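You operate a simulated robot arm through the tools that you are given. There is no shell and no other tool.

You run a simulated robot arm. Do the job below in one go: nothing can be reset, and whatever is moved stays where it is left.

## Task
Wipe the sealer's rest, set the time dial back to 1 s and stow both packs in the teal tub.
Fine: switch the sealer off first; sponge back; lay the packs flat. What is to be rubbed or washed off counts as gone when no trace of it is left.

Only the result counts: the job must be done as asked and must still hold three seconds after the hand-in. Knocking over, shifting, dropping, spilling or breaking anything else fails it.

## Robot
A 6-joint arm with a two-finger gripper, fixed in place. Base frame: the origin is at the foot of the arm, x ahead of it, y to its left, z up; the work surface is at about z = 0.86. Lengths are in m, angles in degrees, forces in N, time in s.
Its first joint turns from -166.0 to 166.0 degrees. Payload 2.45 kg.
Tool frame: the origin (TCP) lies between the finger pads and is the grasp point; the fingertips stand 0.02 m ahead of it; z points along the fingers, y is the line along which they close. Largest opening 0.14 m; the body of the gripper starts 0.168 m behind the TCP.
Orientation is told as [roll, pitch, yaw] about the base's x, y, z axes, in that order, counted from this pose: with the fingers straight down and closing along the base's y, the tool's x points along the base's -x, its y along +y and its z along -z.

## Interface
- The arm moves only by the tool play_rows. Its argument "motion" is a list of rows, each an object (a shift or turn left out is 0, a gripper value left out holds the last) with "delta_pos": the shift along the tool's x, y, z in m, a list of three; "delta_rot": the turn, a rotation vector about the tool's x, y, z in degrees, a list of three; "grip": the finger opening in m, from 0 to 0.14. In form: [{"delta_pos": [tx, ty, tz], "delta_rot": [wx, wy, wz], "grip": grip}, ...]. A call has 1 to 20 rows; each row is the pose to reach, as a shift and turn from the pose commanded when the call began, along the tool's axes at that moment. A row lasts 0.2 s, in which the tool goes at most 0.05 m and 8.6 degrees; a call with a longer step from one row to the next is refused whole, and so is a gripper value outside its range. A pose out of reach is approached as far as the arm can. The call stops where the force on the tool passes 40 N (or 10 N more than at its start, if that is more) or the arm is blocked; 0.2 s more then pass. The fingers move at their own pace (about 0.045 m/s each) and stop on an object; they squeeze with about 23 N. The grip force told is the motor's: it shows also when the fingers shut on nothing. Time passes only in rows, and 0.2 s behind the last, so rows that repeat a pose let the fingers close. The reply holds the time, the measured pose of the TCP, the force on the tool along the base axes, the opening and the grip force, in the units named above and with some noise, with the torque about the TCP (base axes, N m) and any sound that the robot's microphone picked up.
- Cameras (640 x 400 px; columns grow to the right, rows downward): "scene" is fixed at [0.4019, 0.651, 1.6462]; the picture's right is [-0.79, -0.61, 0.00], its down [-0.45, 0.58, -0.68] and it looks along [0.42, -0.54, -0.73] (base axes); focal length 344 px, centre (320, 200). "wrist" rides on the gripper at [0.078, 0.011, -0.209] in the tool frame; the picture's right is [-0.14, 0.99, 0.00], its down [-0.92, -0.13, -0.37] and it looks along [-0.37, -0.05, 0.93] (tool axes); focal length 280 px, centre (320, 200). There is no depth. A picture from a camera that has moved, and an enlarged one, comes with that camera's place and axes in the base frame and with its lens.
- capture(camera): a new picture of that camera. No time passes.
- inspect(camera, box): a new picture of the part [left, top, right, bottom] of that camera's present view, enlarged. No time passes.
- hand_in(): hands the job in; it is judged then, once.

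Nothing tells you positions but the pictures and the camera data. Unless the task says otherwise, let go and move clear before handing in.

The tools are called as name(argument=value, ...) on one line, values as JSON. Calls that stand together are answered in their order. play_rows: Moves the arm, as the interface text tells. Its arguments: {"type":"object","properties":{"motion":{"type":"array","items":{"type":"object","properties":{"delta_pos":{"type":"array","items":{"type":"number"}},"delta_rot":{"type":"array","items":{"type":"number"}},"grip":{"type":"number"}}}}},"required":["motion"]} The other tools are called the same way: capture (camera) takes a picture; inspect (camera, box) takes an enlarged picture of a part of a camera's view; hand_in () hands the job in.

At the start:

```text
t: 0.0
position: [0.7288, -0.0195, 1.1627]
tcp_rot: [0.0, 0.0, -0.1]
force: [-0.8, -0.5, -0.3]
torque: [0.0, 0.02, 0.01]
opening: 0.1401
grip_force: 0.1
```

scene: 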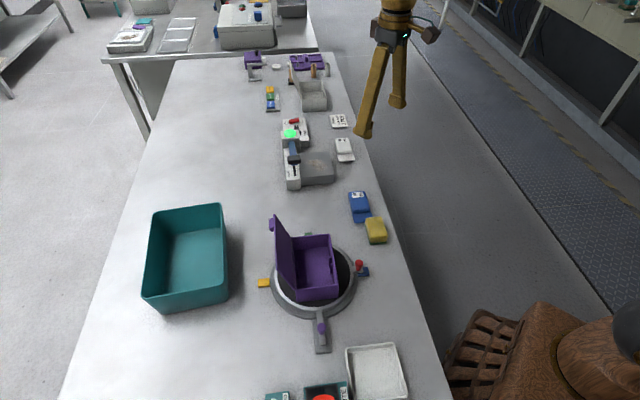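
wrist: 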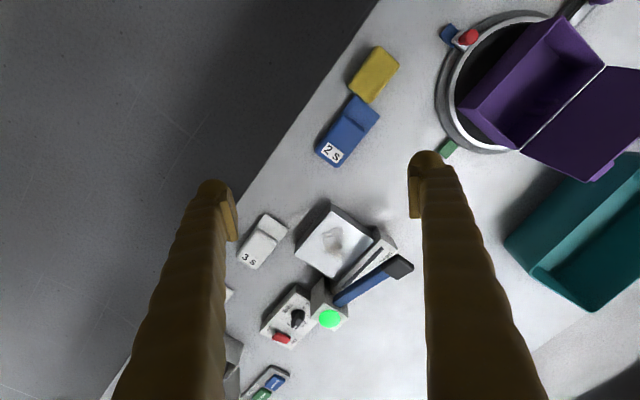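

I see a table with a teal tub, a purple box on a turntable, a sealer with a green lamp, a yellow sponge-like block, a blue pack ("2 s") and a white pack ("3 s"). I'll look closer before moving.

inspect(camera="scene", box=[240, 80, 400, 200])

inspect(camera="wrist", box=[220, 180, 420, 400])

inspect(camera="scene", box=[240, 180, 400, 300])

inspect(camera="scene", box=[220, 40, 380, 140])

inspect(camera="scene", box=[240, 300, 440, 400])

inspect(camera="scene", box=[120, 190, 260, 320])

```text
3.33 times, centred on (320, 140) of scene
camera zoom: at [0.4019, 0.651, 1.6462], right [-0.79, -0.61, 0.0], down [-0.45, 0.58, -0.68], along [0.42, -0.54, -0.73], focal length 1148 px, centre (320, 400)
```

zoom: 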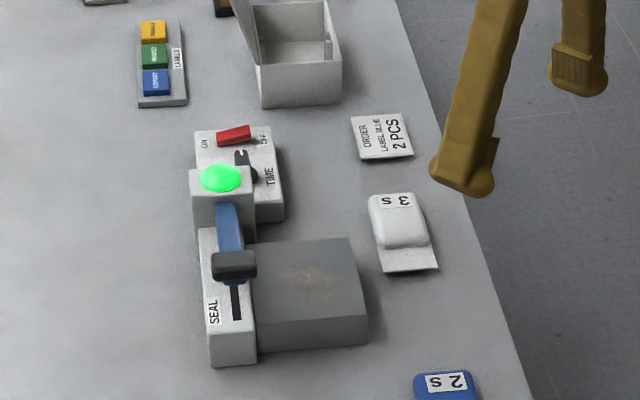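

```text
1.82 times, centred on (320, 290) of wrist
camera zoom: at [0.6499, -0.0092, 1.3729], right [0.14, 0.99, 0.0], down [0.92, -0.13, 0.37], along [0.37, -0.05, -0.93], focal length 510 px, centre (320, 36)
```

zoom: 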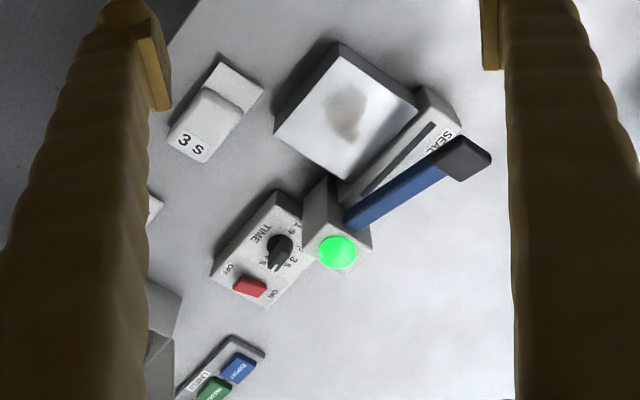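

```text
3.33 times, centred on (320, 240) of scene
camera zoom: at [0.4019, 0.651, 1.6462], right [-0.79, -0.61, 0.0], down [-0.45, 0.58, -0.68], along [0.42, -0.54, -0.73], focal length 1148 px, centre (320, 67)
```

zoom: 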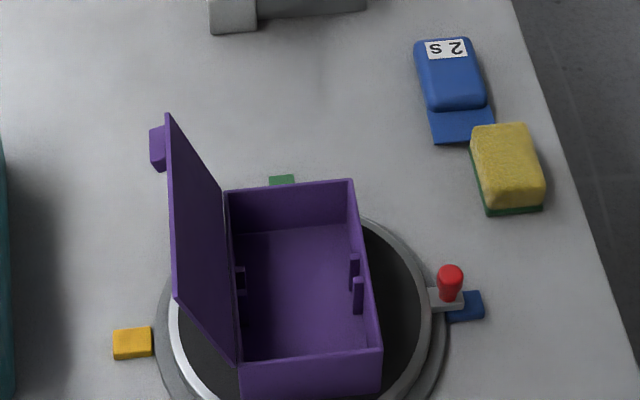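

```text
4.00 times, centred on (300, 90) of scene
camera zoom: at [0.4019, 0.651, 1.6462], right [-0.79, -0.61, 0.0], down [-0.45, 0.58, -0.68], along [0.42, -0.54, -0.73], focal length 1378 px, centre (400, 640)
```

zoom: 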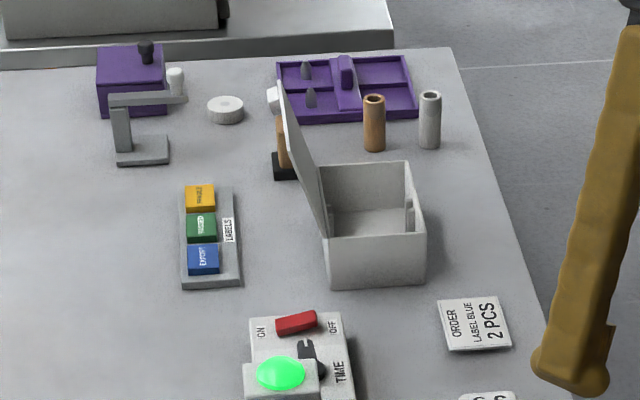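

```text
3.20 times, centred on (340, 350) of scene
camera zoom: at [0.4019, 0.651, 1.6462], right [-0.79, -0.61, 0.0], down [-0.45, 0.58, -0.68], along [0.42, -0.54, -0.73], focal length 1102 px, centre (256, -280)
```

zoom: 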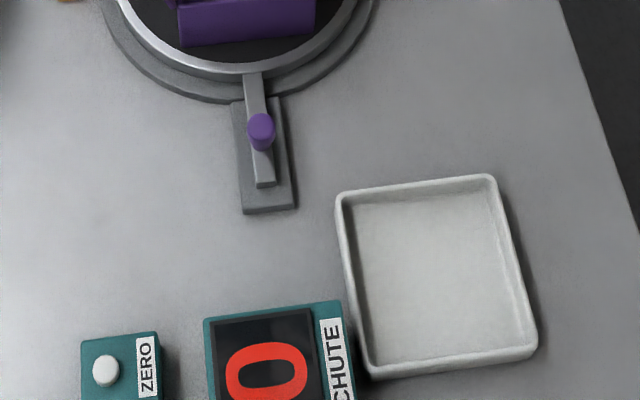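

```text
3.08 times, centred on (190, 255) of scene
camera zoom: at [0.4019, 0.651, 1.6462], right [-0.79, -0.61, 0.0], down [-0.45, 0.58, -0.68], along [0.42, -0.54, -0.73], focal length 1060 px, centre (720, 31)
```

zoom: 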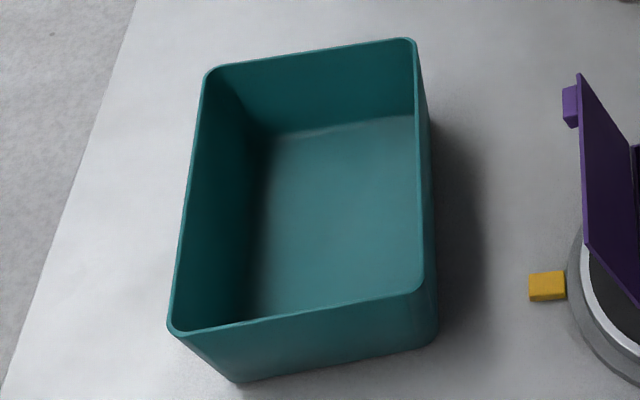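

The sealer sits at about (0.93–1.17, -0.02…-0.17), with its red switch ON and dial further out. The blue pack is at about (0.725, 0.031), the sponge at (0.645, 0.08), the white pack at (0.922, -0.165) and the tub around (0.96, 0.46). I'll move above the sealer for a closer look at the dial and switch.

play_rows(motion=[{"delta_pos": [-0.034, -0.022, 0.02]}, {"delta_pos": [-0.068, -0.044, 0.04]}, {"delta_pos": [-0.102, -0.066, 0.06]}, {"delta_pos": [-0.136, -0.088, 0.08]}, {"delta_pos": [-0.17, -0.11, 0.1]}])

capture(camera="wrist")

inspect(camera="wrist", box=[240, 180, 400, 340])

```text
t: 1.2
position: [0.9009, -0.1307, 1.0651]
tcp_rot: [0.0, 0.0, 0.0]
force: [0.1, 0.0, -0.8]
torque: [-0.01, -0.03, 0.0]
opening: 0.1397
grip_force: 0.1
```

```text
taken
camera wrist: at [0.8203, -0.1206, 1.2749], right [0.14, 0.99, 0.0], down [0.92, -0.13, 0.37], along [0.37, -0.05, -0.93], focal length 280 px, centre (320, 200)
```

wrist: 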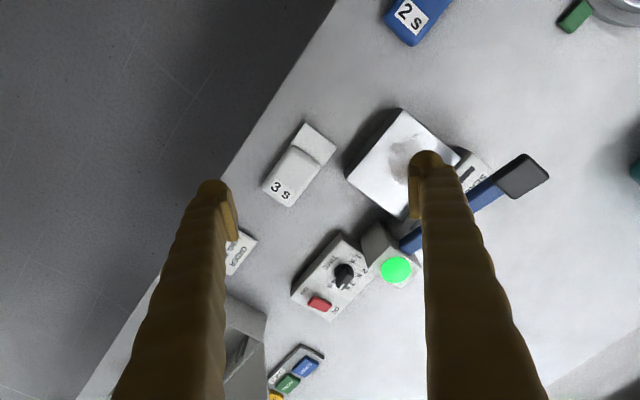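

```text
2.50 times, centred on (320, 260) of wrist
camera zoom: at [0.8203, -0.1206, 1.2749], right [0.14, 0.99, 0.0], down [0.92, -0.13, 0.37], along [0.37, -0.05, -0.93], focal length 701 px, centre (320, 50)
```

zoom: 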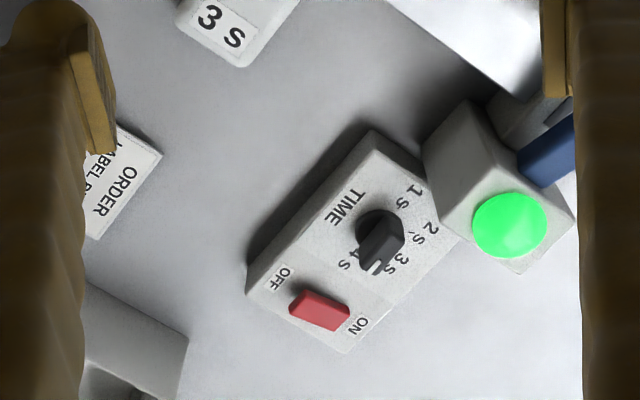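

The dial has marks 1–4 s and the pointer is near 3 s; the dial is at about (1.10, -0.12) and the switch at about (1.165, -0.17), both beyond straight-down reach. I'll test an outward-tilted pose above it and get a closer picture.

play_rows(motion=[{"delta_pos": [-0.02, 0, 0], "delta_rot": [0, -7, 0]}, {"delta_pos": [-0.04, 0, 0], "delta_rot": [0, -14, 0]}, {"delta_pos": [-0.06, 0, 0], "delta_rot": [0, -21, 0]}, {"delta_pos": [-0.08, 0, 0], "delta_rot": [0, -28, 0]}, {"delta_pos": [-0.1, 0, 0], "delta_rot": [0, -35, 0]}])

capture(camera="wrist")

inspect(camera="wrist", box=[240, 100, 400, 220])

inspect(camera="scene", box=[270, 100, 330, 150])

```text
t: 2.4
position: [0.9998, -0.1317, 1.0638]
tcp_rot: [0.0, -35.0, 0.0]
force: [0.7, 0.0, -0.5]
torque: [-0.02, -0.02, 0.02]
opening: 0.1398
grip_force: 0.2
```

```text
taken
camera wrist: at [0.8139, -0.12, 1.1911], right [0.11, 0.99, 0.08], down [0.54, -0.13, 0.83], along [0.83, -0.05, -0.55], focal length 280 px, centre (320, 200)
```

wrist: 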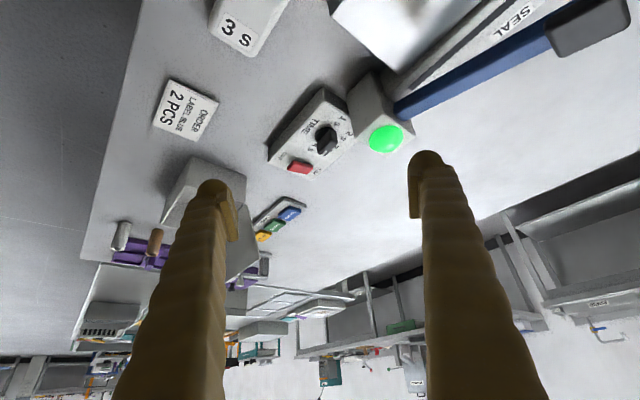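

```text
3.33 times, centred on (320, 160) of wrist
camera zoom: at [0.8139, -0.12, 1.1911], right [0.11, 0.99, 0.08], down [0.54, -0.13, 0.83], along [0.83, -0.05, -0.55], focal length 935 px, centre (320, 333)
```

zoom: 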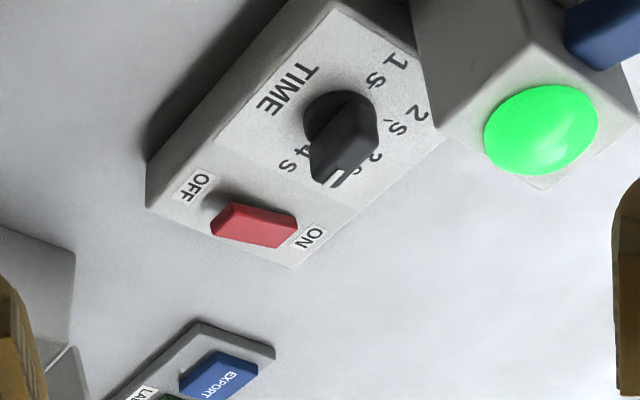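

```text
8.00 times, centred on (300, 125) of scene
camera zoom: at [0.4019, 0.651, 1.6462], right [-0.79, -0.61, 0.0], down [-0.45, 0.58, -0.68], along [0.42, -0.54, -0.73], focal length 2755 px, centre (480, 800)
```

zoom: 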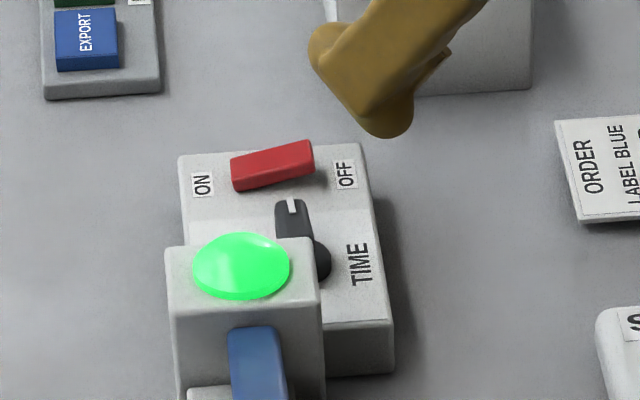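

The rocker's OFF end is raised at about (1.15, -0.18, 0.90). I'll close the fingers and move tilted to just above it.

play_rows(motion=[{"grip": 0}, {"grip": 0}, {"grip": 0}, {"grip": 0}, {"grip": 0}, {"grip": 0}, {"grip": 0}, {"grip": 0}, {"delta_pos": [-0.0132, -0.0105, 0.0344]}, {"delta_pos": [-0.0265, -0.021, 0.0689]}, {"delta_pos": [-0.0397, -0.0315, 0.1033]}, {"delta_pos": [-0.053, -0.042, 0.1378]}, {"delta_pos": [-0.0662, -0.0525, 0.1722]}])

capture(camera="wrist")

inspect(camera="scene", box=[270, 90, 350, 150])

```text
t: 5.2
position: [1.152, -0.1818, 0.9622]
tcp_rot: [0.0, -35.0, 0.0]
force: [0.0, 0.6, -0.2]
torque: [0.0, 0.05, 0.04]
opening: 0.0001
grip_force: 22.8
```

```text
taken
camera wrist: at [0.9669, -0.1712, 1.0882], right [0.11, 0.99, 0.08], down [0.54, -0.13, 0.83], along [0.83, -0.05, -0.55], focal length 280 px, centre (320, 200)
```

wrist: 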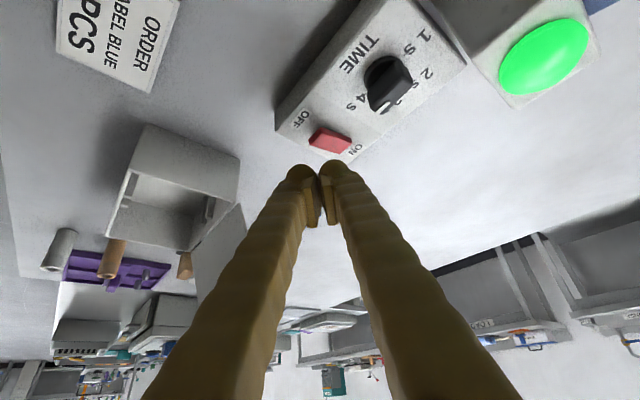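

```text
6.67 times, centred on (310, 120) of scene
camera zoom: at [0.4019, 0.651, 1.6462], right [-0.79, -0.61, 0.0], down [-0.45, 0.58, -0.68], along [0.42, -0.54, -0.73], focal length 2296 px, centre (387, 733)
```

zoom: 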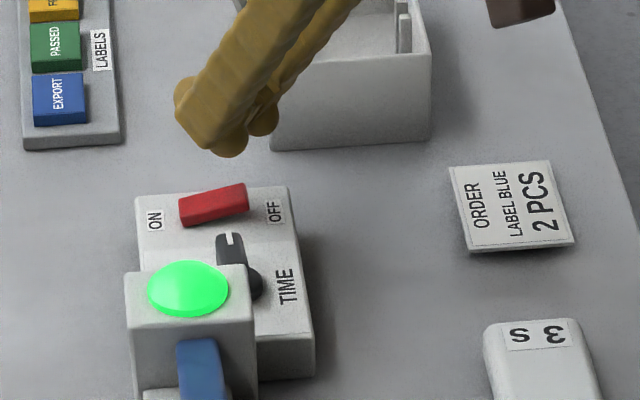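

The reach works at 35° tilt, and the tip is just above the rocker's OFF end. I'll press down in small steps.

play_rows(motion=[{"delta_pos": [0.009, 0.005, 0.0181]}, {"delta_pos": [0.0147, 0.005, 0.0263]}, {"delta_pos": [0.017, 0.005, 0.0295]}, {"delta_pos": [0.0193, 0.005, 0.0328]}, {"delta_pos": [0.0216, 0.005, 0.0361]}])

inspect(camera="scene", box=[270, 90, 350, 150])

inspect(camera="wrist", box=[240, 60, 440, 220])

```text
t: 6.4
position: [1.157, -0.1779, 0.9257]
tcp_rot: [-0.1, -35.4, 0.0]
force: [-1.2, -0.9, 8.7]
torque: [0.06, 0.08, 0.02]
opening: 0.0003
grip_force: 22.8
stopped in row 5: the force on the tool passed its limit at 46 N (the readings are from after the stop); the commanded pose is now the measured one
```

```text
6.67 times, centred on (310, 120) of scene
camera zoom: at [0.4019, 0.651, 1.6462], right [-0.79, -0.61, 0.0], down [-0.45, 0.58, -0.68], along [0.42, -0.54, -0.73], focal length 2296 px, centre (387, 733)
```

zoom: 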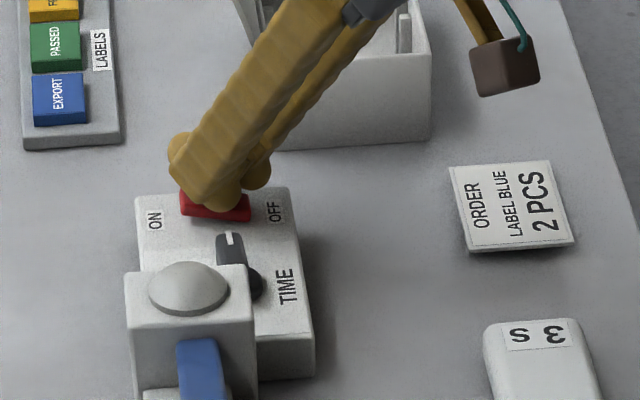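

```text
2.50 times, centred on (340, 140) of wrist
camera zoom: at [0.9711, -0.1681, 1.0515], right [0.11, 0.99, 0.08], down [0.54, -0.13, 0.83], along [0.84, -0.05, -0.55], focal length 701 px, centre (270, 350)
```

zoom: 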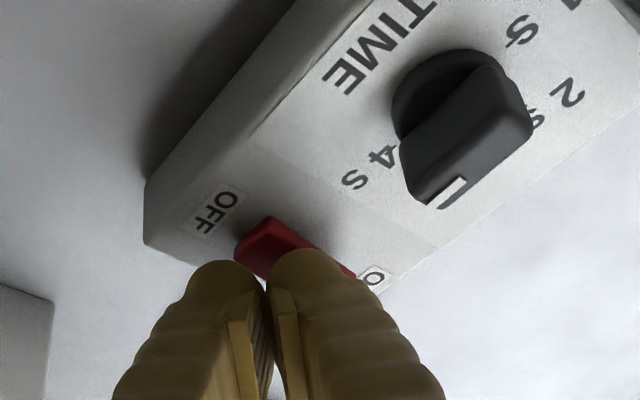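

The lamp went out, so the sealer is now off. The dial pivot is at about (1.108, -0.118) and the pointer sits at 4 s (about -46°); the marks are 60° apart, which puts 1 s at about 134°. I'll rise, go above the dial and yaw the tilted tool to line up with the bar.

play_rows(motion=[{"delta_pos": [-0.0203, 0, -0.0286]}, {"delta_pos": [-0.0406, 0, -0.0571]}, {"delta_pos": [-0.02, 0.03, -0.0713]}, {"delta_pos": [-0.0007, 0.06, -0.0855], "grip": 0.04}, {"delta_pos": [-0.0007, 0.06, -0.0855], "delta_rot": [4.345, 0, 6.113]}, {"delta_pos": [-0.0007, 0.06, -0.0855], "delta_rot": [8.69, 0, 12.226]}, {"delta_pos": [-0.0007, 0.06, -0.0855], "delta_rot": [13.035, 0, 18.339]}, {"delta_pos": [-0.0007, 0.06, -0.0855], "delta_rot": [17.38, 0, 24.452]}, {"delta_pos": [-0.0007, 0.06, -0.0855], "delta_rot": [21.725, 0, 30.565]}, {"delta_pos": [-0.0007, 0.06, -0.0855], "delta_rot": [26.07, 0, 36.68]}])

capture(camera="wrist")

inspect(camera="scene", box=[270, 90, 350, 150])

```text
t: 8.6
position: [1.1071, -0.1188, 0.9949]
tcp_rot: [0.0, -35.4, -45.1]
force: [-1.3, 0.3, 0.2]
torque: [0.01, 0.01, 0.04]
opening: 0.0401
grip_force: 0.1
```

```text
taken
camera wrist: at [0.9843, 0.02, 1.1205], right [0.78, 0.62, 0.08], down [0.29, -0.47, 0.83], along [0.55, -0.63, -0.55], focal length 280 px, centre (320, 200)
```

wrist: 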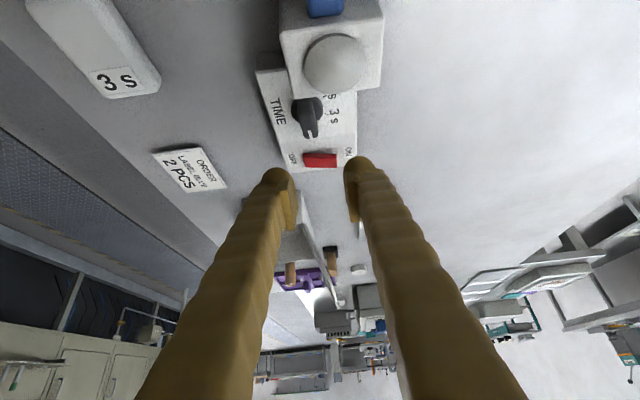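

```text
6.67 times, centred on (310, 120) of scene
camera zoom: at [0.4019, 0.651, 1.6462], right [-0.79, -0.61, 0.0], down [-0.45, 0.58, -0.68], along [0.42, -0.54, -0.73], focal length 2296 px, centre (387, 733)
```

zoom: 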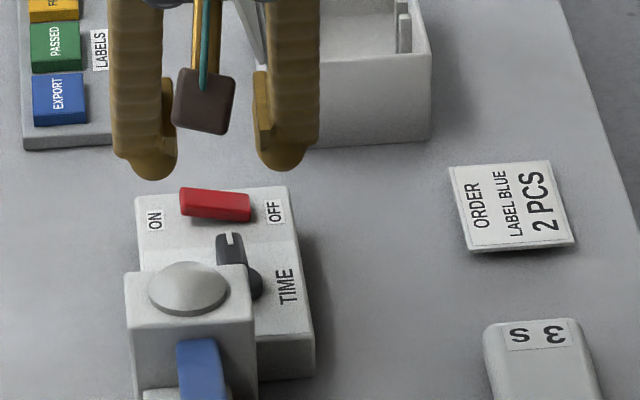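

inspect(camera="wrist", box=[240, 50, 400, 190])

```text
2.86 times, centred on (320, 120) of wrist
camera zoom: at [0.9843, 0.02, 1.1205], right [0.78, 0.62, 0.08], down [0.29, -0.47, 0.83], along [0.55, -0.63, -0.55], focal length 801 px, centre (320, 429)
```

zoom: 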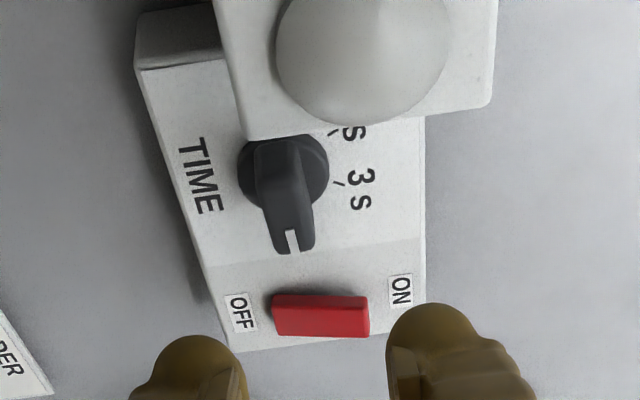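

The tool reached the -45° yaw, and the bar lines up with the fingers with a lateral offset of about 5 mm. I'll correct that and descend around the knob.

play_rows(motion=[{"delta_pos": [0.0, -0.0045, 0.0]}, {"delta_pos": [0.0212, -0.0045, 0.0298]}, {"delta_pos": [0.0318, -0.0045, 0.0446]}, {"delta_pos": [0.037, -0.0045, 0.052]}, {"delta_pos": [0.0423, -0.0045, 0.0595]}])

inspect(camera="wrist", box=[220, 70, 420, 230])

inspect(camera="scene", box=[270, 90, 350, 150])

```text
t: 9.8
position: [1.1038, -0.1222, 0.9217]
tcp_rot: [-0.1, -35.4, -44.9]
force: [-0.4, -0.7, -0.1]
torque: [-0.02, 0.01, 0.03]
opening: 0.04
grip_force: 0.0
```

```text
2.50 times, centred on (320, 150) of wrist
camera zoom: at [0.9806, 0.0166, 1.0476], right [0.78, 0.62, 0.08], down [0.29, -0.47, 0.83], along [0.55, -0.63, -0.55], focal length 701 px, centre (320, 325)
```

zoom: 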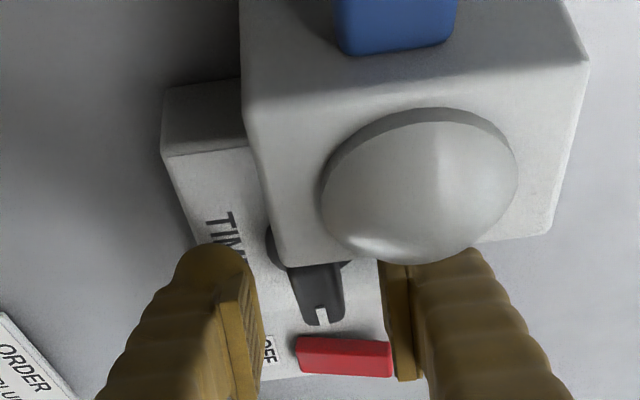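

```text
6.67 times, centred on (310, 120) of scene
camera zoom: at [0.4019, 0.651, 1.6462], right [-0.79, -0.61, 0.0], down [-0.45, 0.58, -0.68], along [0.42, -0.54, -0.73], focal length 2296 px, centre (387, 733)
```

zoom: 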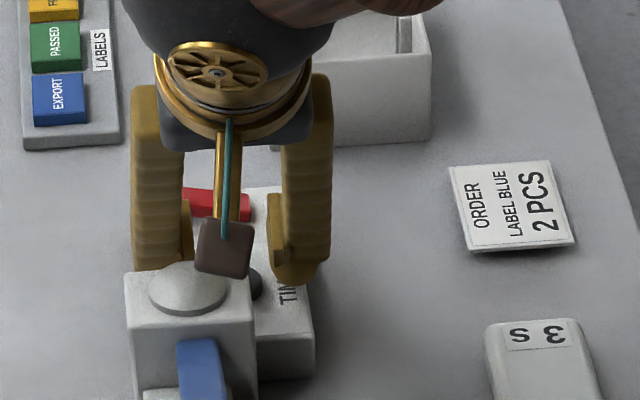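

The bar is centred between the fingers. I'll close on it.

play_rows(motion=[{"grip": 0.02}, {"grip": 0.01}, {"grip": 0.008}, {"grip": 0.008}])

inspect(camera="wrist", box=[220, 70, 420, 230])

```text
t: 10.8
position: [1.105, -0.122, 0.9218]
tcp_rot: [-0.2, -35.4, -44.9]
force: [-0.2, -0.9, -0.1]
torque: [0.02, -0.03, 0.0]
opening: 0.0139
grip_force: 40.2
```

```text
2.50 times, centred on (320, 150) of wrist
camera zoom: at [0.9806, 0.0166, 1.0475], right [0.78, 0.62, 0.08], down [0.29, -0.47, 0.83], along [0.55, -0.63, -0.55], focal length 701 px, centre (320, 325)
```

zoom: 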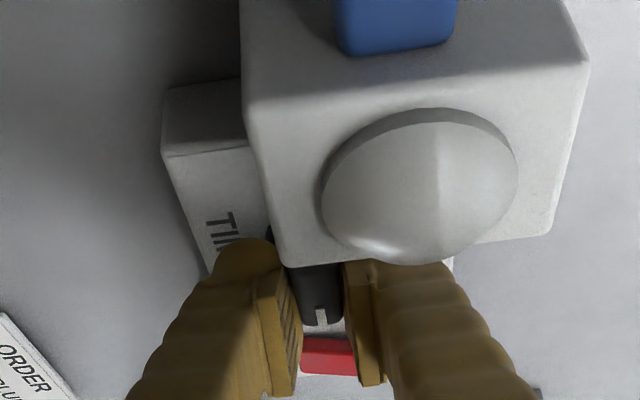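

The bar is gripped (13.9 mm wide). I'll turn it counter-clockwise in small steps about the vertical axis.

play_rows(motion=[{"delta_rot": [-2.32, 0, -3.26]}, {"delta_rot": [-5.79, 0, -8.15]}, {"delta_rot": [-9.27, 0, -13.04]}, {"delta_rot": [-12.74, 0, -17.93]}, {"delta_rot": [-16.22, 0, -22.82]}, {"delta_rot": [-19.7, 0, -27.71]}, {"delta_rot": [-23.17, 0, -32.6]}])

capture(camera="wrist")

inspect(camera="wrist", box=[220, 70, 420, 230])

```text
t: 12.4
position: [1.106, -0.1203, 0.922]
tcp_rot: [0.0, -35.4, -5.1]
force: [24.7, 21.9, -0.2]
torque: [0.34, -0.12, -0.06]
opening: 0.0141
grip_force: 40.3
```

```text
taken
camera wrist: at [0.9211, -0.0939, 1.0478], right [0.2, 0.98, 0.08], down [0.52, -0.17, 0.83], along [0.83, -0.12, -0.55], focal length 280 px, centre (320, 200)
```

wrist: 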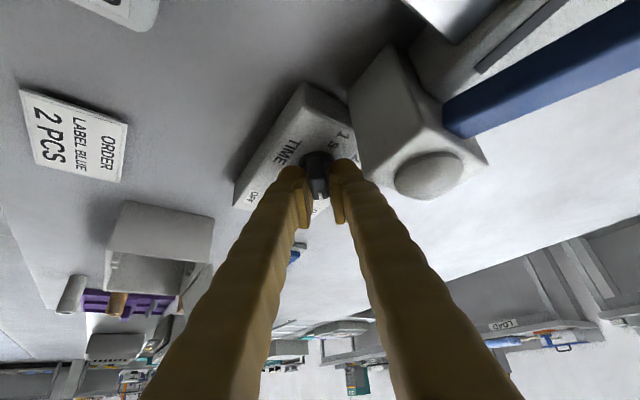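

```text
2.50 times, centred on (320, 150) of wrist
camera zoom: at [0.9211, -0.0939, 1.0478], right [0.2, 0.98, 0.08], down [0.52, -0.17, 0.83], along [0.83, -0.12, -0.55], focal length 701 px, centre (320, 325)
```

zoom: 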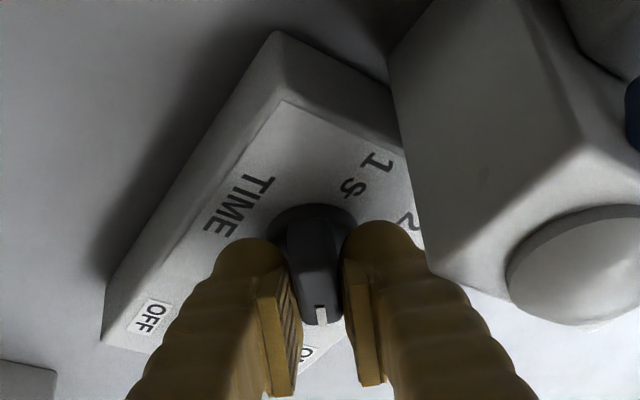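

The knob is turning with the gripper, but a side force has built up because the tool is slightly off the pivot. I'll give about 3 mm toward the force before continuing.

play_rows(motion=[{"delta_pos": [-0.0011, 0.0017, 0.0008]}, {"delta_pos": [-0.0022, 0.0033, 0.0016]}, {"delta_pos": [-0.0022, 0.0033, 0.0016]}])

inspect(camera="scene", box=[260, 90, 360, 190])

```text
t: 13.2
position: [1.1061, -0.1205, 0.9213]
tcp_rot: [-0.1, -35.2, -5.0]
force: [-33.9, -15.6, 16.5]
torque: [-0.2, 0.45, 0.06]
opening: 0.0142
grip_force: 40.7
```

```text
4.00 times, centred on (310, 140) of scene
camera zoom: at [0.4019, 0.651, 1.6462], right [-0.79, -0.61, 0.0], down [-0.45, 0.58, -0.68], along [0.42, -0.54, -0.73], focal length 1378 px, centre (360, 440)
```

zoom: 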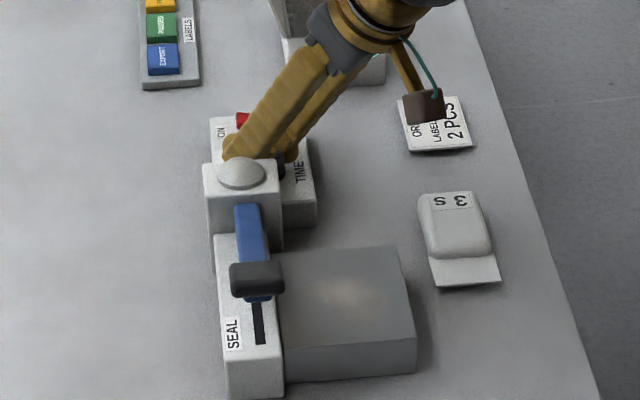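

The knob pins the tool at about (1.106, -0.1204) and the arm is stiff, so I'll back off to about zero force. Then I'll continue the turn to +44° with the small arc correction.

play_rows(motion=[{"delta_pos": [0.0013, -0.0013, -0.0009]}, {"delta_pos": [0.0014, -0.0011, -0.001], "delta_rot": [-3.155, 0, -4.438]}, {"delta_pos": [0.0015, -0.0008, -0.0011], "delta_rot": [-6.31, 0, -8.876]}, {"delta_pos": [0.0016, -0.0006, -0.0011], "delta_rot": [-9.463, 0, -13.313]}, {"delta_pos": [0.0017, -0.0003, -0.0012], "delta_rot": [-12.618, 0, -17.75]}])

```text
t: 14.4
position: [1.1061, -0.12, 0.9215]
tcp_rot: [-0.1, -35.3, 16.8]
force: [19.5, -16.6, -4.9]
torque: [-0.14, -0.29, 0.08]
opening: 0.0139
grip_force: 40.8
```

play_rows(motion=[{"delta_pos": [-0.0006, -0.001, 0.0004]}, {"delta_pos": [-0.0006, -0.001, 0.0004], "delta_rot": [-3.186, 0, -4.482]}, {"delta_pos": [-0.0006, -0.001, 0.0004], "delta_rot": [-6.372, 0, -8.964]}, {"delta_pos": [-0.0006, -0.001, 0.0004], "delta_rot": [-9.558, 0, -13.446]}, {"delta_pos": [-0.0006, -0.001, 0.0004], "delta_rot": [-12.744, 0, -17.928]}])

inspect(camera="wrist", box=[220, 70, 420, 230])

```text
t: 15.6
position: [1.1064, -0.1186, 0.922]
tcp_rot: [0.1, -35.2, 38.8]
force: [-28.9, 17.4, 11.0]
torque: [0.37, 0.27, -0.08]
opening: 0.0142
grip_force: 41.0
```

```text
2.50 times, centred on (320, 150) of wrist
camera zoom: at [0.9545, -0.2263, 1.0481], right [-0.54, 0.84, 0.08], down [0.5, 0.24, 0.83], along [0.68, 0.49, -0.55], focal length 701 px, centre (320, 325)
```

zoom: 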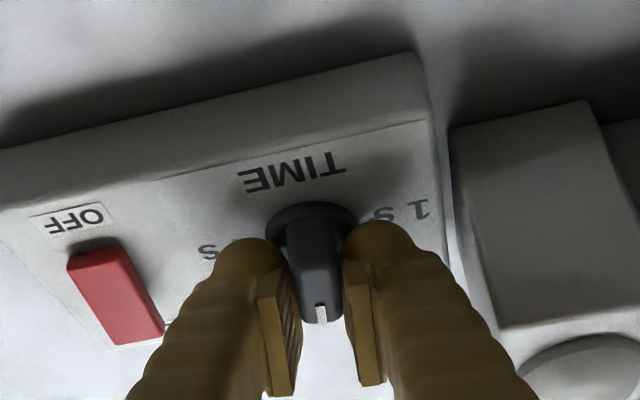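

The pointer follows and is now at about 39°. I'll relieve the force, turn a bit more, open the fingers and rise.

play_rows(motion=[{"delta_pos": [0.0004, 0.0016, -0.0003]}, {"delta_pos": [0.0004, 0.0016, -0.0003], "delta_rot": [-3.48, 0, -4.89]}, {"delta_pos": [0.0004, 0.0016, -0.0003], "delta_rot": [-3.48, 0, -4.89], "grip": 0.045}, {"delta_pos": [0.0004, 0.0016, -0.0003], "delta_rot": [-3.48, 0, -4.89], "grip": 0.045}, {"delta_pos": [0.0004, 0.0016, -0.0003], "delta_rot": [-3.48, 0, -4.89], "grip": 0.045}, {"delta_pos": [-0.0113, 0.0016, -0.0166], "delta_rot": [-3.48, 0, -4.89], "grip": 0.045}, {"delta_pos": [-0.0403, 0.0016, -0.0573], "delta_rot": [-3.48, 0, -4.89], "grip": 0.05}])

inspect(camera="wrist", box=[220, 50, 420, 210])

inspect(camera="scene", box=[270, 90, 350, 150])

```text
t: 17.2
position: [1.1054, -0.1193, 0.9922]
tcp_rot: [0.0, -35.1, 44.7]
force: [0.1, 0.3, -0.6]
torque: [0.05, -0.05, -0.04]
opening: 0.0504
grip_force: 0.1
```

```text
2.50 times, centred on (320, 130) of wrist
camera zoom: at [0.9661, -0.2419, 1.1179], right [-0.62, 0.78, 0.08], down [0.47, 0.29, 0.83], along [0.63, 0.55, -0.55], focal length 701 px, centre (320, 375)
```

zoom: 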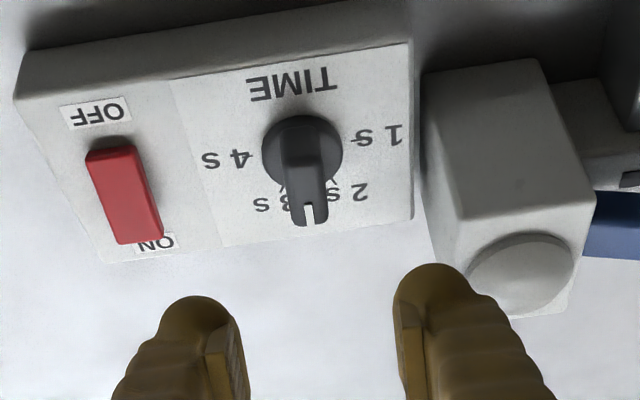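

```text
6.67 times, centred on (310, 120) of scene
camera zoom: at [0.4019, 0.651, 1.6462], right [-0.79, -0.61, 0.0], down [-0.45, 0.58, -0.68], along [0.42, -0.54, -0.73], focal length 2296 px, centre (387, 733)
```

zoom: 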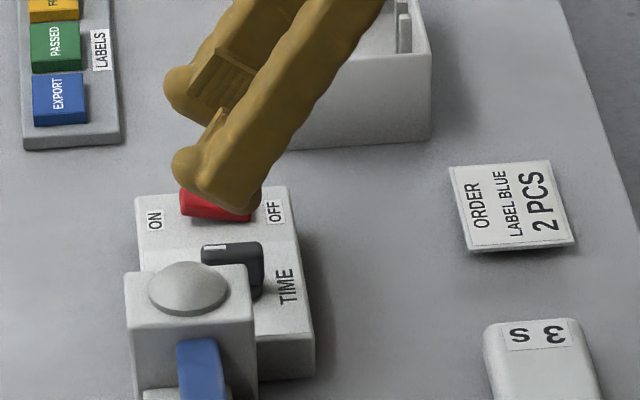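

The pointer is now at about 45°, between 2 s and 3 s. I'll swing the tool back to -45° above the dial so that I can grip the bar by its ends for the second 90°.

play_rows(motion=[{"delta_rot": [4.323, 0, 6.128], "grip": 0.055}, {"delta_rot": [8.646, 0, 12.256]}, {"delta_rot": [12.969, 0, 18.384]}, {"delta_rot": [17.292, 0, 24.512]}, {"delta_rot": [21.615, 0, 30.64]}, {"delta_rot": [25.938, 0, 36.768]}, {"delta_rot": [30.261, 0, 42.896]}, {"delta_rot": [34.584, 0, 49.024]}, {"delta_rot": [38.907, 0, 55.152]}, {"delta_rot": [43.23, 0, 61.28]}, {"delta_rot": [47.553, 0, 67.408]}, {"delta_rot": [51.876, 0, 73.536]}])

inspect(camera="wrist", box=[220, 50, 420, 210])

```text
t: 19.8
position: [1.1058, -0.1185, 0.9913]
tcp_rot: [0.2, -35.2, -45.4]
force: [-0.2, -0.4, 0.4]
torque: [0.04, 0.02, -0.03]
opening: 0.0548
grip_force: 0.0
```

```text
2.50 times, centred on (320, 130) of wrist
camera zoom: at [0.9829, 0.0197, 1.1179], right [0.78, 0.62, 0.08], down [0.29, -0.47, 0.83], along [0.55, -0.63, -0.55], focal length 701 px, centre (320, 375)
```

zoom: 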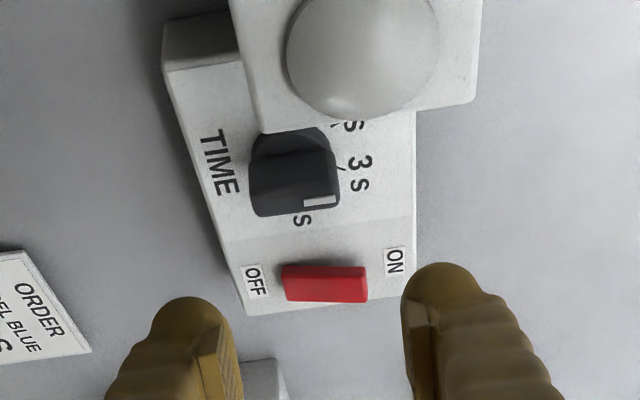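

The bar lies across the fingers, about 34 mm long and offset by about 3 mm. I'll correct that, descend and close on its ends.

play_rows(motion=[{"delta_pos": [0.0, -0.003, 0.0]}, {"delta_pos": [0.0201, -0.003, 0.0284]}, {"delta_pos": [0.0301, -0.003, 0.0426]}, {"delta_pos": [0.0351, -0.003, 0.0497]}, {"delta_pos": [0.0401, -0.003, 0.0568]}])

inspect(camera="wrist", box=[220, 70, 420, 230])

```text
t: 21.0
position: [1.1048, -0.1201, 0.9238]
tcp_rot: [0.1, -35.2, -45.3]
force: [-0.2, -0.6, -0.3]
torque: [0.0, -0.03, -0.02]
opening: 0.055
grip_force: 0.0
```

```text
2.50 times, centred on (320, 150) of wrist
camera zoom: at [0.9809, 0.0172, 1.0496], right [0.78, 0.62, 0.08], down [0.29, -0.47, 0.83], along [0.55, -0.63, -0.55], focal length 701 px, centre (320, 325)
```

zoom: 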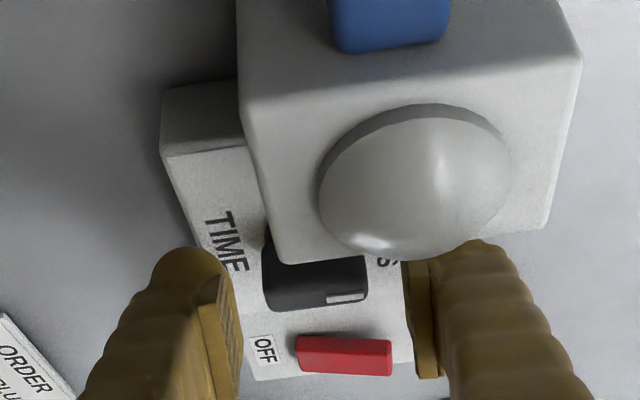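

play_rows(motion=[{"delta_pos": [0.0009, -0.0013, 0.0012], "grip": 0.045}, {"delta_pos": [0.0009, -0.0013, 0.0012], "grip": 0.038}, {"delta_pos": [0.0009, -0.0013, 0.0012], "grip": 0.028}, {"delta_pos": [0.0009, -0.0013, 0.0012], "grip": 0.028}, {"delta_pos": [0.0009, -0.0013, 0.0012], "grip": 0.028}])

inspect(camera="wrist", box=[220, 70, 420, 230])

```text
t: 22.2
position: [1.1034, -0.1212, 0.9204]
tcp_rot: [0.1, -35.2, -45.3]
force: [7.1, 8.4, 0.5]
torque: [0.13, -0.12, 0.01]
opening: 0.0357
grip_force: 5.1
```

```text
2.50 times, centred on (320, 150) of wrist
camera zoom: at [0.9796, 0.0162, 1.0479], right [0.78, 0.62, 0.08], down [0.29, -0.47, 0.83], along [0.55, -0.63, -0.55], focal length 701 px, centre (320, 325)
```

zoom: 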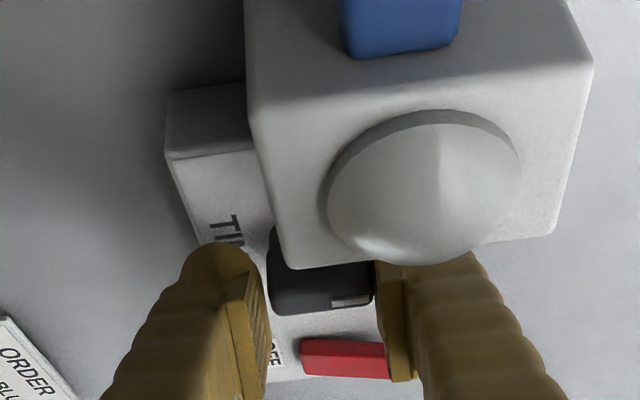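

play_rows(motion=[{"delta_pos": [0, 0.0008, 0], "grip": 0.025}, {"delta_pos": [0, 0.0008, 0], "grip": 0.025}, {"delta_pos": [0, 0.0008, 0], "grip": 0.025}])

```text
t: 23.0
position: [1.1031, -0.1223, 0.9222]
tcp_rot: [0.1, -35.2, -45.3]
force: [11.1, 9.4, 1.5]
torque: [0.1, -0.13, 0.01]
opening: 0.0348
grip_force: 7.4
```

play_rows(motion=[{"delta_pos": [0, 0.001, 0]}, {"delta_pos": [0, 0.001, 0]}, {"delta_pos": [0, 0.001, 0]}])

inspect(camera="wrist", box=[260, 120, 380, 220])

```text
t: 23.8
position: [1.103, -0.1221, 0.922]
tcp_rot: [0.1, -35.2, -45.3]
force: [6.8, -2.8, 3.6]
torque: [-0.04, -0.17, 0.0]
opening: 0.033
grip_force: 45.3
```

```text
4.00 times, centred on (320, 170) of wrist
camera zoom: at [0.9805, 0.0171, 1.0478], right [0.78, 0.62, 0.08], down [0.29, -0.47, 0.83], along [0.55, -0.63, -0.55], focal length 1122 px, centre (320, 320)
```

zoom: 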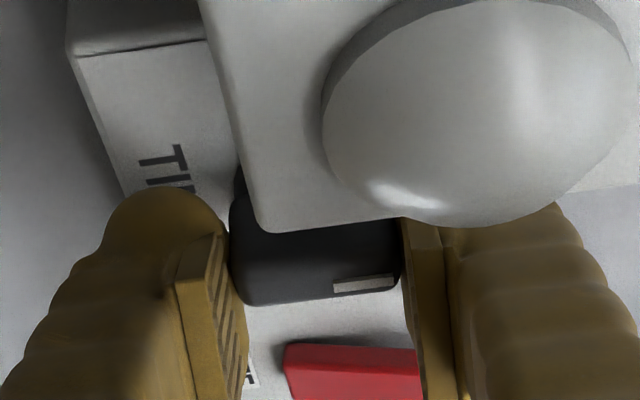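

The bar's ends are gripped (33 mm) with little residual force. I'll turn in stages, watching the force.

play_rows(motion=[{"delta_rot": [-2.88, 0, -4.09]}, {"delta_rot": [-5.76, 0, -8.17]}, {"delta_rot": [-8.65, 0, -12.26]}, {"delta_rot": [-11.53, 0, -16.34]}])

```text
t: 24.8
position: [1.1037, -0.1216, 0.9207]
tcp_rot: [0.1, -35.3, -25.4]
force: [16.2, -17.1, 9.0]
torque: [-0.11, -0.39, 0.04]
opening: 0.0331
grip_force: 45.1
```

play_rows(motion=[{"delta_pos": [-0.001, -0.0004, 0.0004]}, {"delta_pos": [-0.001, -0.0004, 0.0004], "delta_rot": [-2.88, 0, -4.09]}, {"delta_pos": [-0.001, -0.0004, 0.0004], "delta_rot": [-5.76, 0, -8.17]}, {"delta_pos": [-0.001, -0.0004, 0.0004], "delta_rot": [-8.65, 0, -12.26]}, {"delta_pos": [-0.001, -0.0004, 0.0004], "delta_rot": [-11.53, 0, -16.34]}])

```text
t: 26.0
position: [1.1048, -0.1199, 0.9214]
tcp_rot: [0.2, -35.2, -5.5]
force: [4.5, -9.4, 12.4]
torque: [1.39, 1.51, -0.85]
opening: 0.0328
grip_force: 44.9
```

capture(camera="wrist")

inspect(camera="wrist", box=[220, 70, 420, 230])

inspect(camera="scene", box=[260, 60, 420, 190])

```text
taken
camera wrist: at [0.9207, -0.0933, 1.0476], right [0.2, 0.98, 0.08], down [0.52, -0.18, 0.83], along [0.83, -0.13, -0.55], focal length 280 px, centre (320, 200)
```

wrist: 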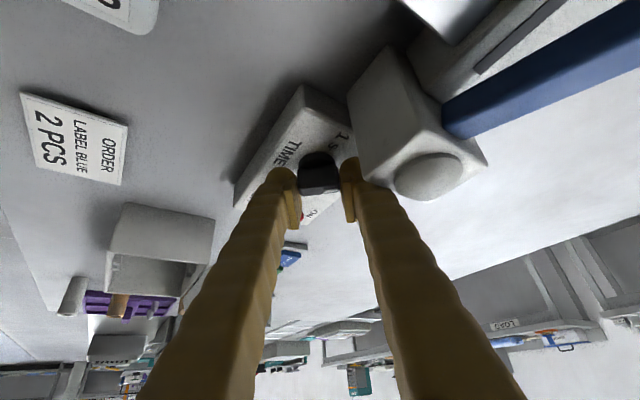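

```text
2.50 times, centred on (320, 150) of wrist
camera zoom: at [0.9207, -0.0933, 1.0476], right [0.2, 0.98, 0.08], down [0.52, -0.18, 0.83], along [0.83, -0.13, -0.55], focal length 701 px, centre (320, 325)
```

zoom: 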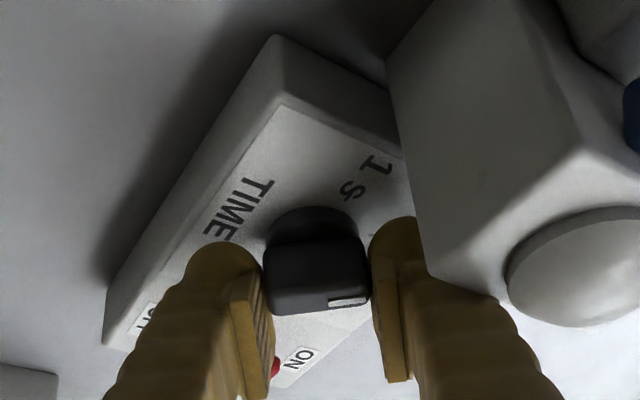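

```text
3.08 times, centred on (340, 125) of scene
camera zoom: at [0.4019, 0.651, 1.6462], right [-0.79, -0.61, 0.0], down [-0.45, 0.58, -0.68], along [0.42, -0.54, -0.73], focal length 1060 px, centre (258, 431)
```

zoom: 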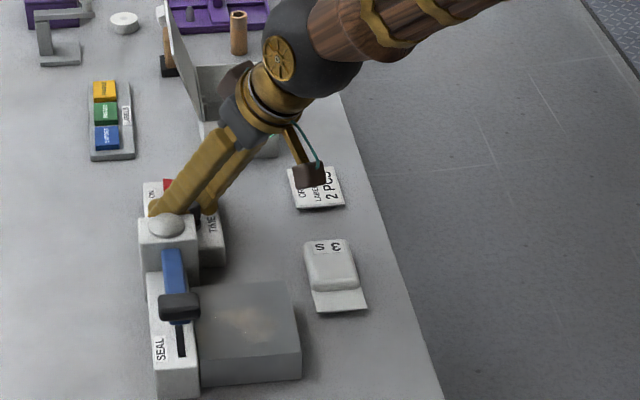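

The torque jump means the right finger is touching the lamp housing at this angle. I'll turn back 20° to free it, then regrip with the fingers further forward.

play_rows(motion=[{"delta_rot": [2.88, 0, 4.09]}, {"delta_rot": [5.76, 0, 8.17]}, {"delta_pos": [0.0005, 0.0002, -0.0002], "delta_rot": [8.65, 0, 12.26]}, {"delta_pos": [0.001, 0.0004, -0.0004], "delta_rot": [11.53, 0, 16.34]}])

inspect(camera="scene", box=[270, 90, 350, 150])

```text
t: 27.0
position: [1.1036, -0.1204, 0.9211]
tcp_rot: [0.1, -35.2, -25.4]
force: [25.9, -15.5, 7.8]
torque: [-0.24, -0.44, 0.04]
opening: 0.0329
grip_force: 45.0
```

```text
6.67 times, centred on (310, 120) of scene
camera zoom: at [0.4019, 0.651, 1.6462], right [-0.79, -0.61, 0.0], down [-0.45, 0.58, -0.68], along [0.42, -0.54, -0.73], focal length 2296 px, centre (387, 733)
```

zoom: 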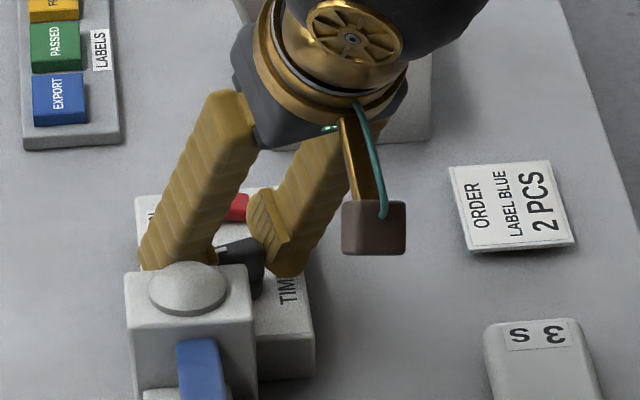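

play_rows(motion=[{"grip": 0.042}, {"grip": 0.042}, {"delta_pos": [-0.005, 0, 0.0015], "grip": 0.042}, {"delta_pos": [-0.0095, 0, 0.003], "grip": 0.042}, {"delta_pos": [-0.0095, 0, 0.003], "grip": 0.042}])

inspect(camera="wrist", box=[260, 120, 380, 220])

```text
t: 28.2
position: [1.1117, -0.1237, 0.9242]
tcp_rot: [0.2, -35.2, -25.3]
force: [0.2, 0.0, 0.3]
torque: [-0.01, 0.02, 0.03]
opening: 0.0421
grip_force: 0.0
```

```text
4.00 times, centred on (320, 170) of wrist
camera zoom: at [0.9488, -0.0362, 1.0503], right [0.52, 0.85, 0.08], down [0.43, -0.35, 0.83], along [0.73, -0.4, -0.55], focal length 1122 px, centre (320, 320)
```

zoom: 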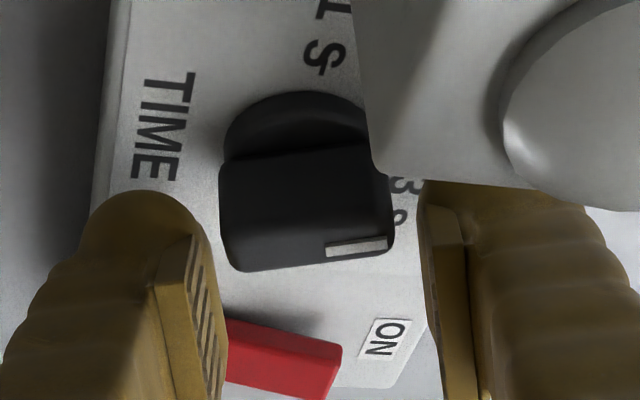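

play_rows(motion=[{"delta_pos": [0.002, -0.0008, -0.0014], "grip": 0.036}, {"delta_pos": [0.002, -0.0008, -0.0014], "grip": 0.028}, {"delta_pos": [0.002, -0.0008, -0.0014], "grip": 0.025}, {"delta_pos": [0.002, -0.0008, -0.0014], "grip": 0.025}])

inspect(camera="wrist", box=[260, 120, 380, 220])

```text
t: 29.2
position: [1.1096, -0.1239, 0.9236]
tcp_rot: [0.1, -35.2, -25.3]
force: [12.1, 5.0, -2.5]
torque: [0.06, -0.2, -0.06]
opening: 0.033
grip_force: 45.0
```

```text
4.00 times, centred on (320, 170) of wrist
camera zoom: at [0.9463, -0.0356, 1.0504], right [0.52, 0.85, 0.08], down [0.43, -0.35, 0.83], along [0.73, -0.4, -0.55], focal length 1122 px, centre (320, 320)
```

zoom: 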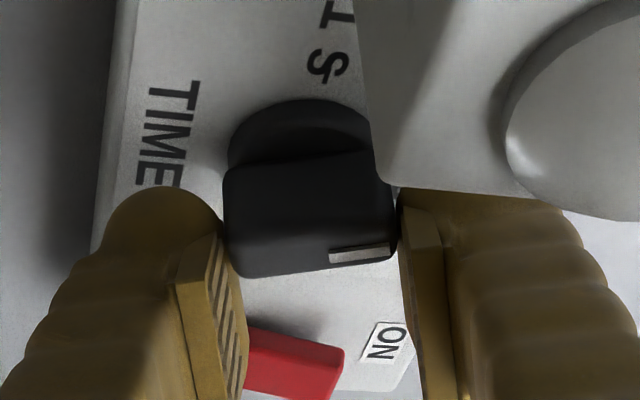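

play_rows(motion=[{"delta_pos": [-0.0002, 0.0007, 0.0001], "delta_rot": [-2.88, 0, -4.09]}, {"delta_pos": [-0.0002, 0.0014, 0.0001], "delta_rot": [-5.76, 0, -8.17]}, {"delta_pos": [-0.0001, 0.0021, 0.0001], "delta_rot": [-8.65, 0, -12.26]}, {"delta_pos": [-0.0001, 0.0027, 0.0001], "delta_rot": [-11.53, 0, -16.34]}])

```text
t: 30.2
position: [1.1113, -0.1204, 0.925]
tcp_rot: [0.2, -35.3, -5.3]
force: [10.6, 18.7, 6.5]
torque: [0.68, -0.03, -0.17]
opening: 0.0329
grip_force: 44.5
```

play_rows(motion=[{"delta_pos": [0, 0.0012, 0], "delta_rot": [-2.88, 0, -4.09]}, {"delta_pos": [0, 0.002, 0], "delta_rot": [-5.76, 0, -8.17]}, {"delta_pos": [0, 0.0026, 0], "delta_rot": [-8.65, 0, -12.26]}, {"delta_pos": [0, 0.0032, 0], "delta_rot": [-11.53, 0, -16.34]}])

```text
t: 31.2
position: [1.1101, -0.1193, 0.9242]
tcp_rot: [0.1, -35.3, 14.7]
force: [7.4, 17.8, 13.3]
torque: [0.33, -0.18, -0.14]
opening: 0.0329
grip_force: 44.8
```

play_rows(motion=[{"delta_pos": [-0.0005, 0.0012, -0.0003], "delta_rot": [-2.88, 0, -4.09]}, {"delta_pos": [-0.0005, 0.002, -0.0003], "delta_rot": [-5.76, 0, -8.17]}, {"delta_pos": [-0.0005, 0.0026, -0.0003], "delta_rot": [-8.65, 0, -12.26]}, {"delta_pos": [-0.0005, 0.0031, -0.0003], "delta_rot": [-11.53, 0, -16.34]}])

inspect(camera="wrist", box=[220, 70, 420, 230])

```text
t: 32.2
position: [1.1095, -0.115, 0.9246]
tcp_rot: [0.1, -35.3, 34.7]
force: [-22.2, -0.1, 12.3]
torque: [0.13, 0.27, -0.1]
opening: 0.0333
grip_force: 45.0
```

```text
2.50 times, centred on (320, 150) of wrist
camera zoom: at [0.9506, -0.2128, 1.0502], right [-0.47, 0.88, 0.08], down [0.52, 0.2, 0.83], along [0.71, 0.44, -0.55], focal length 701 px, centre (320, 325)
```

zoom: 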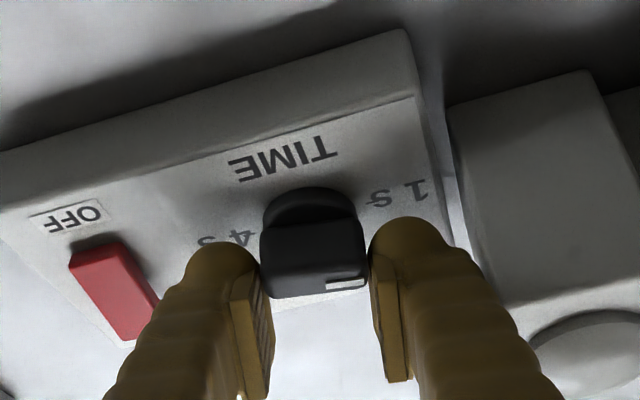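

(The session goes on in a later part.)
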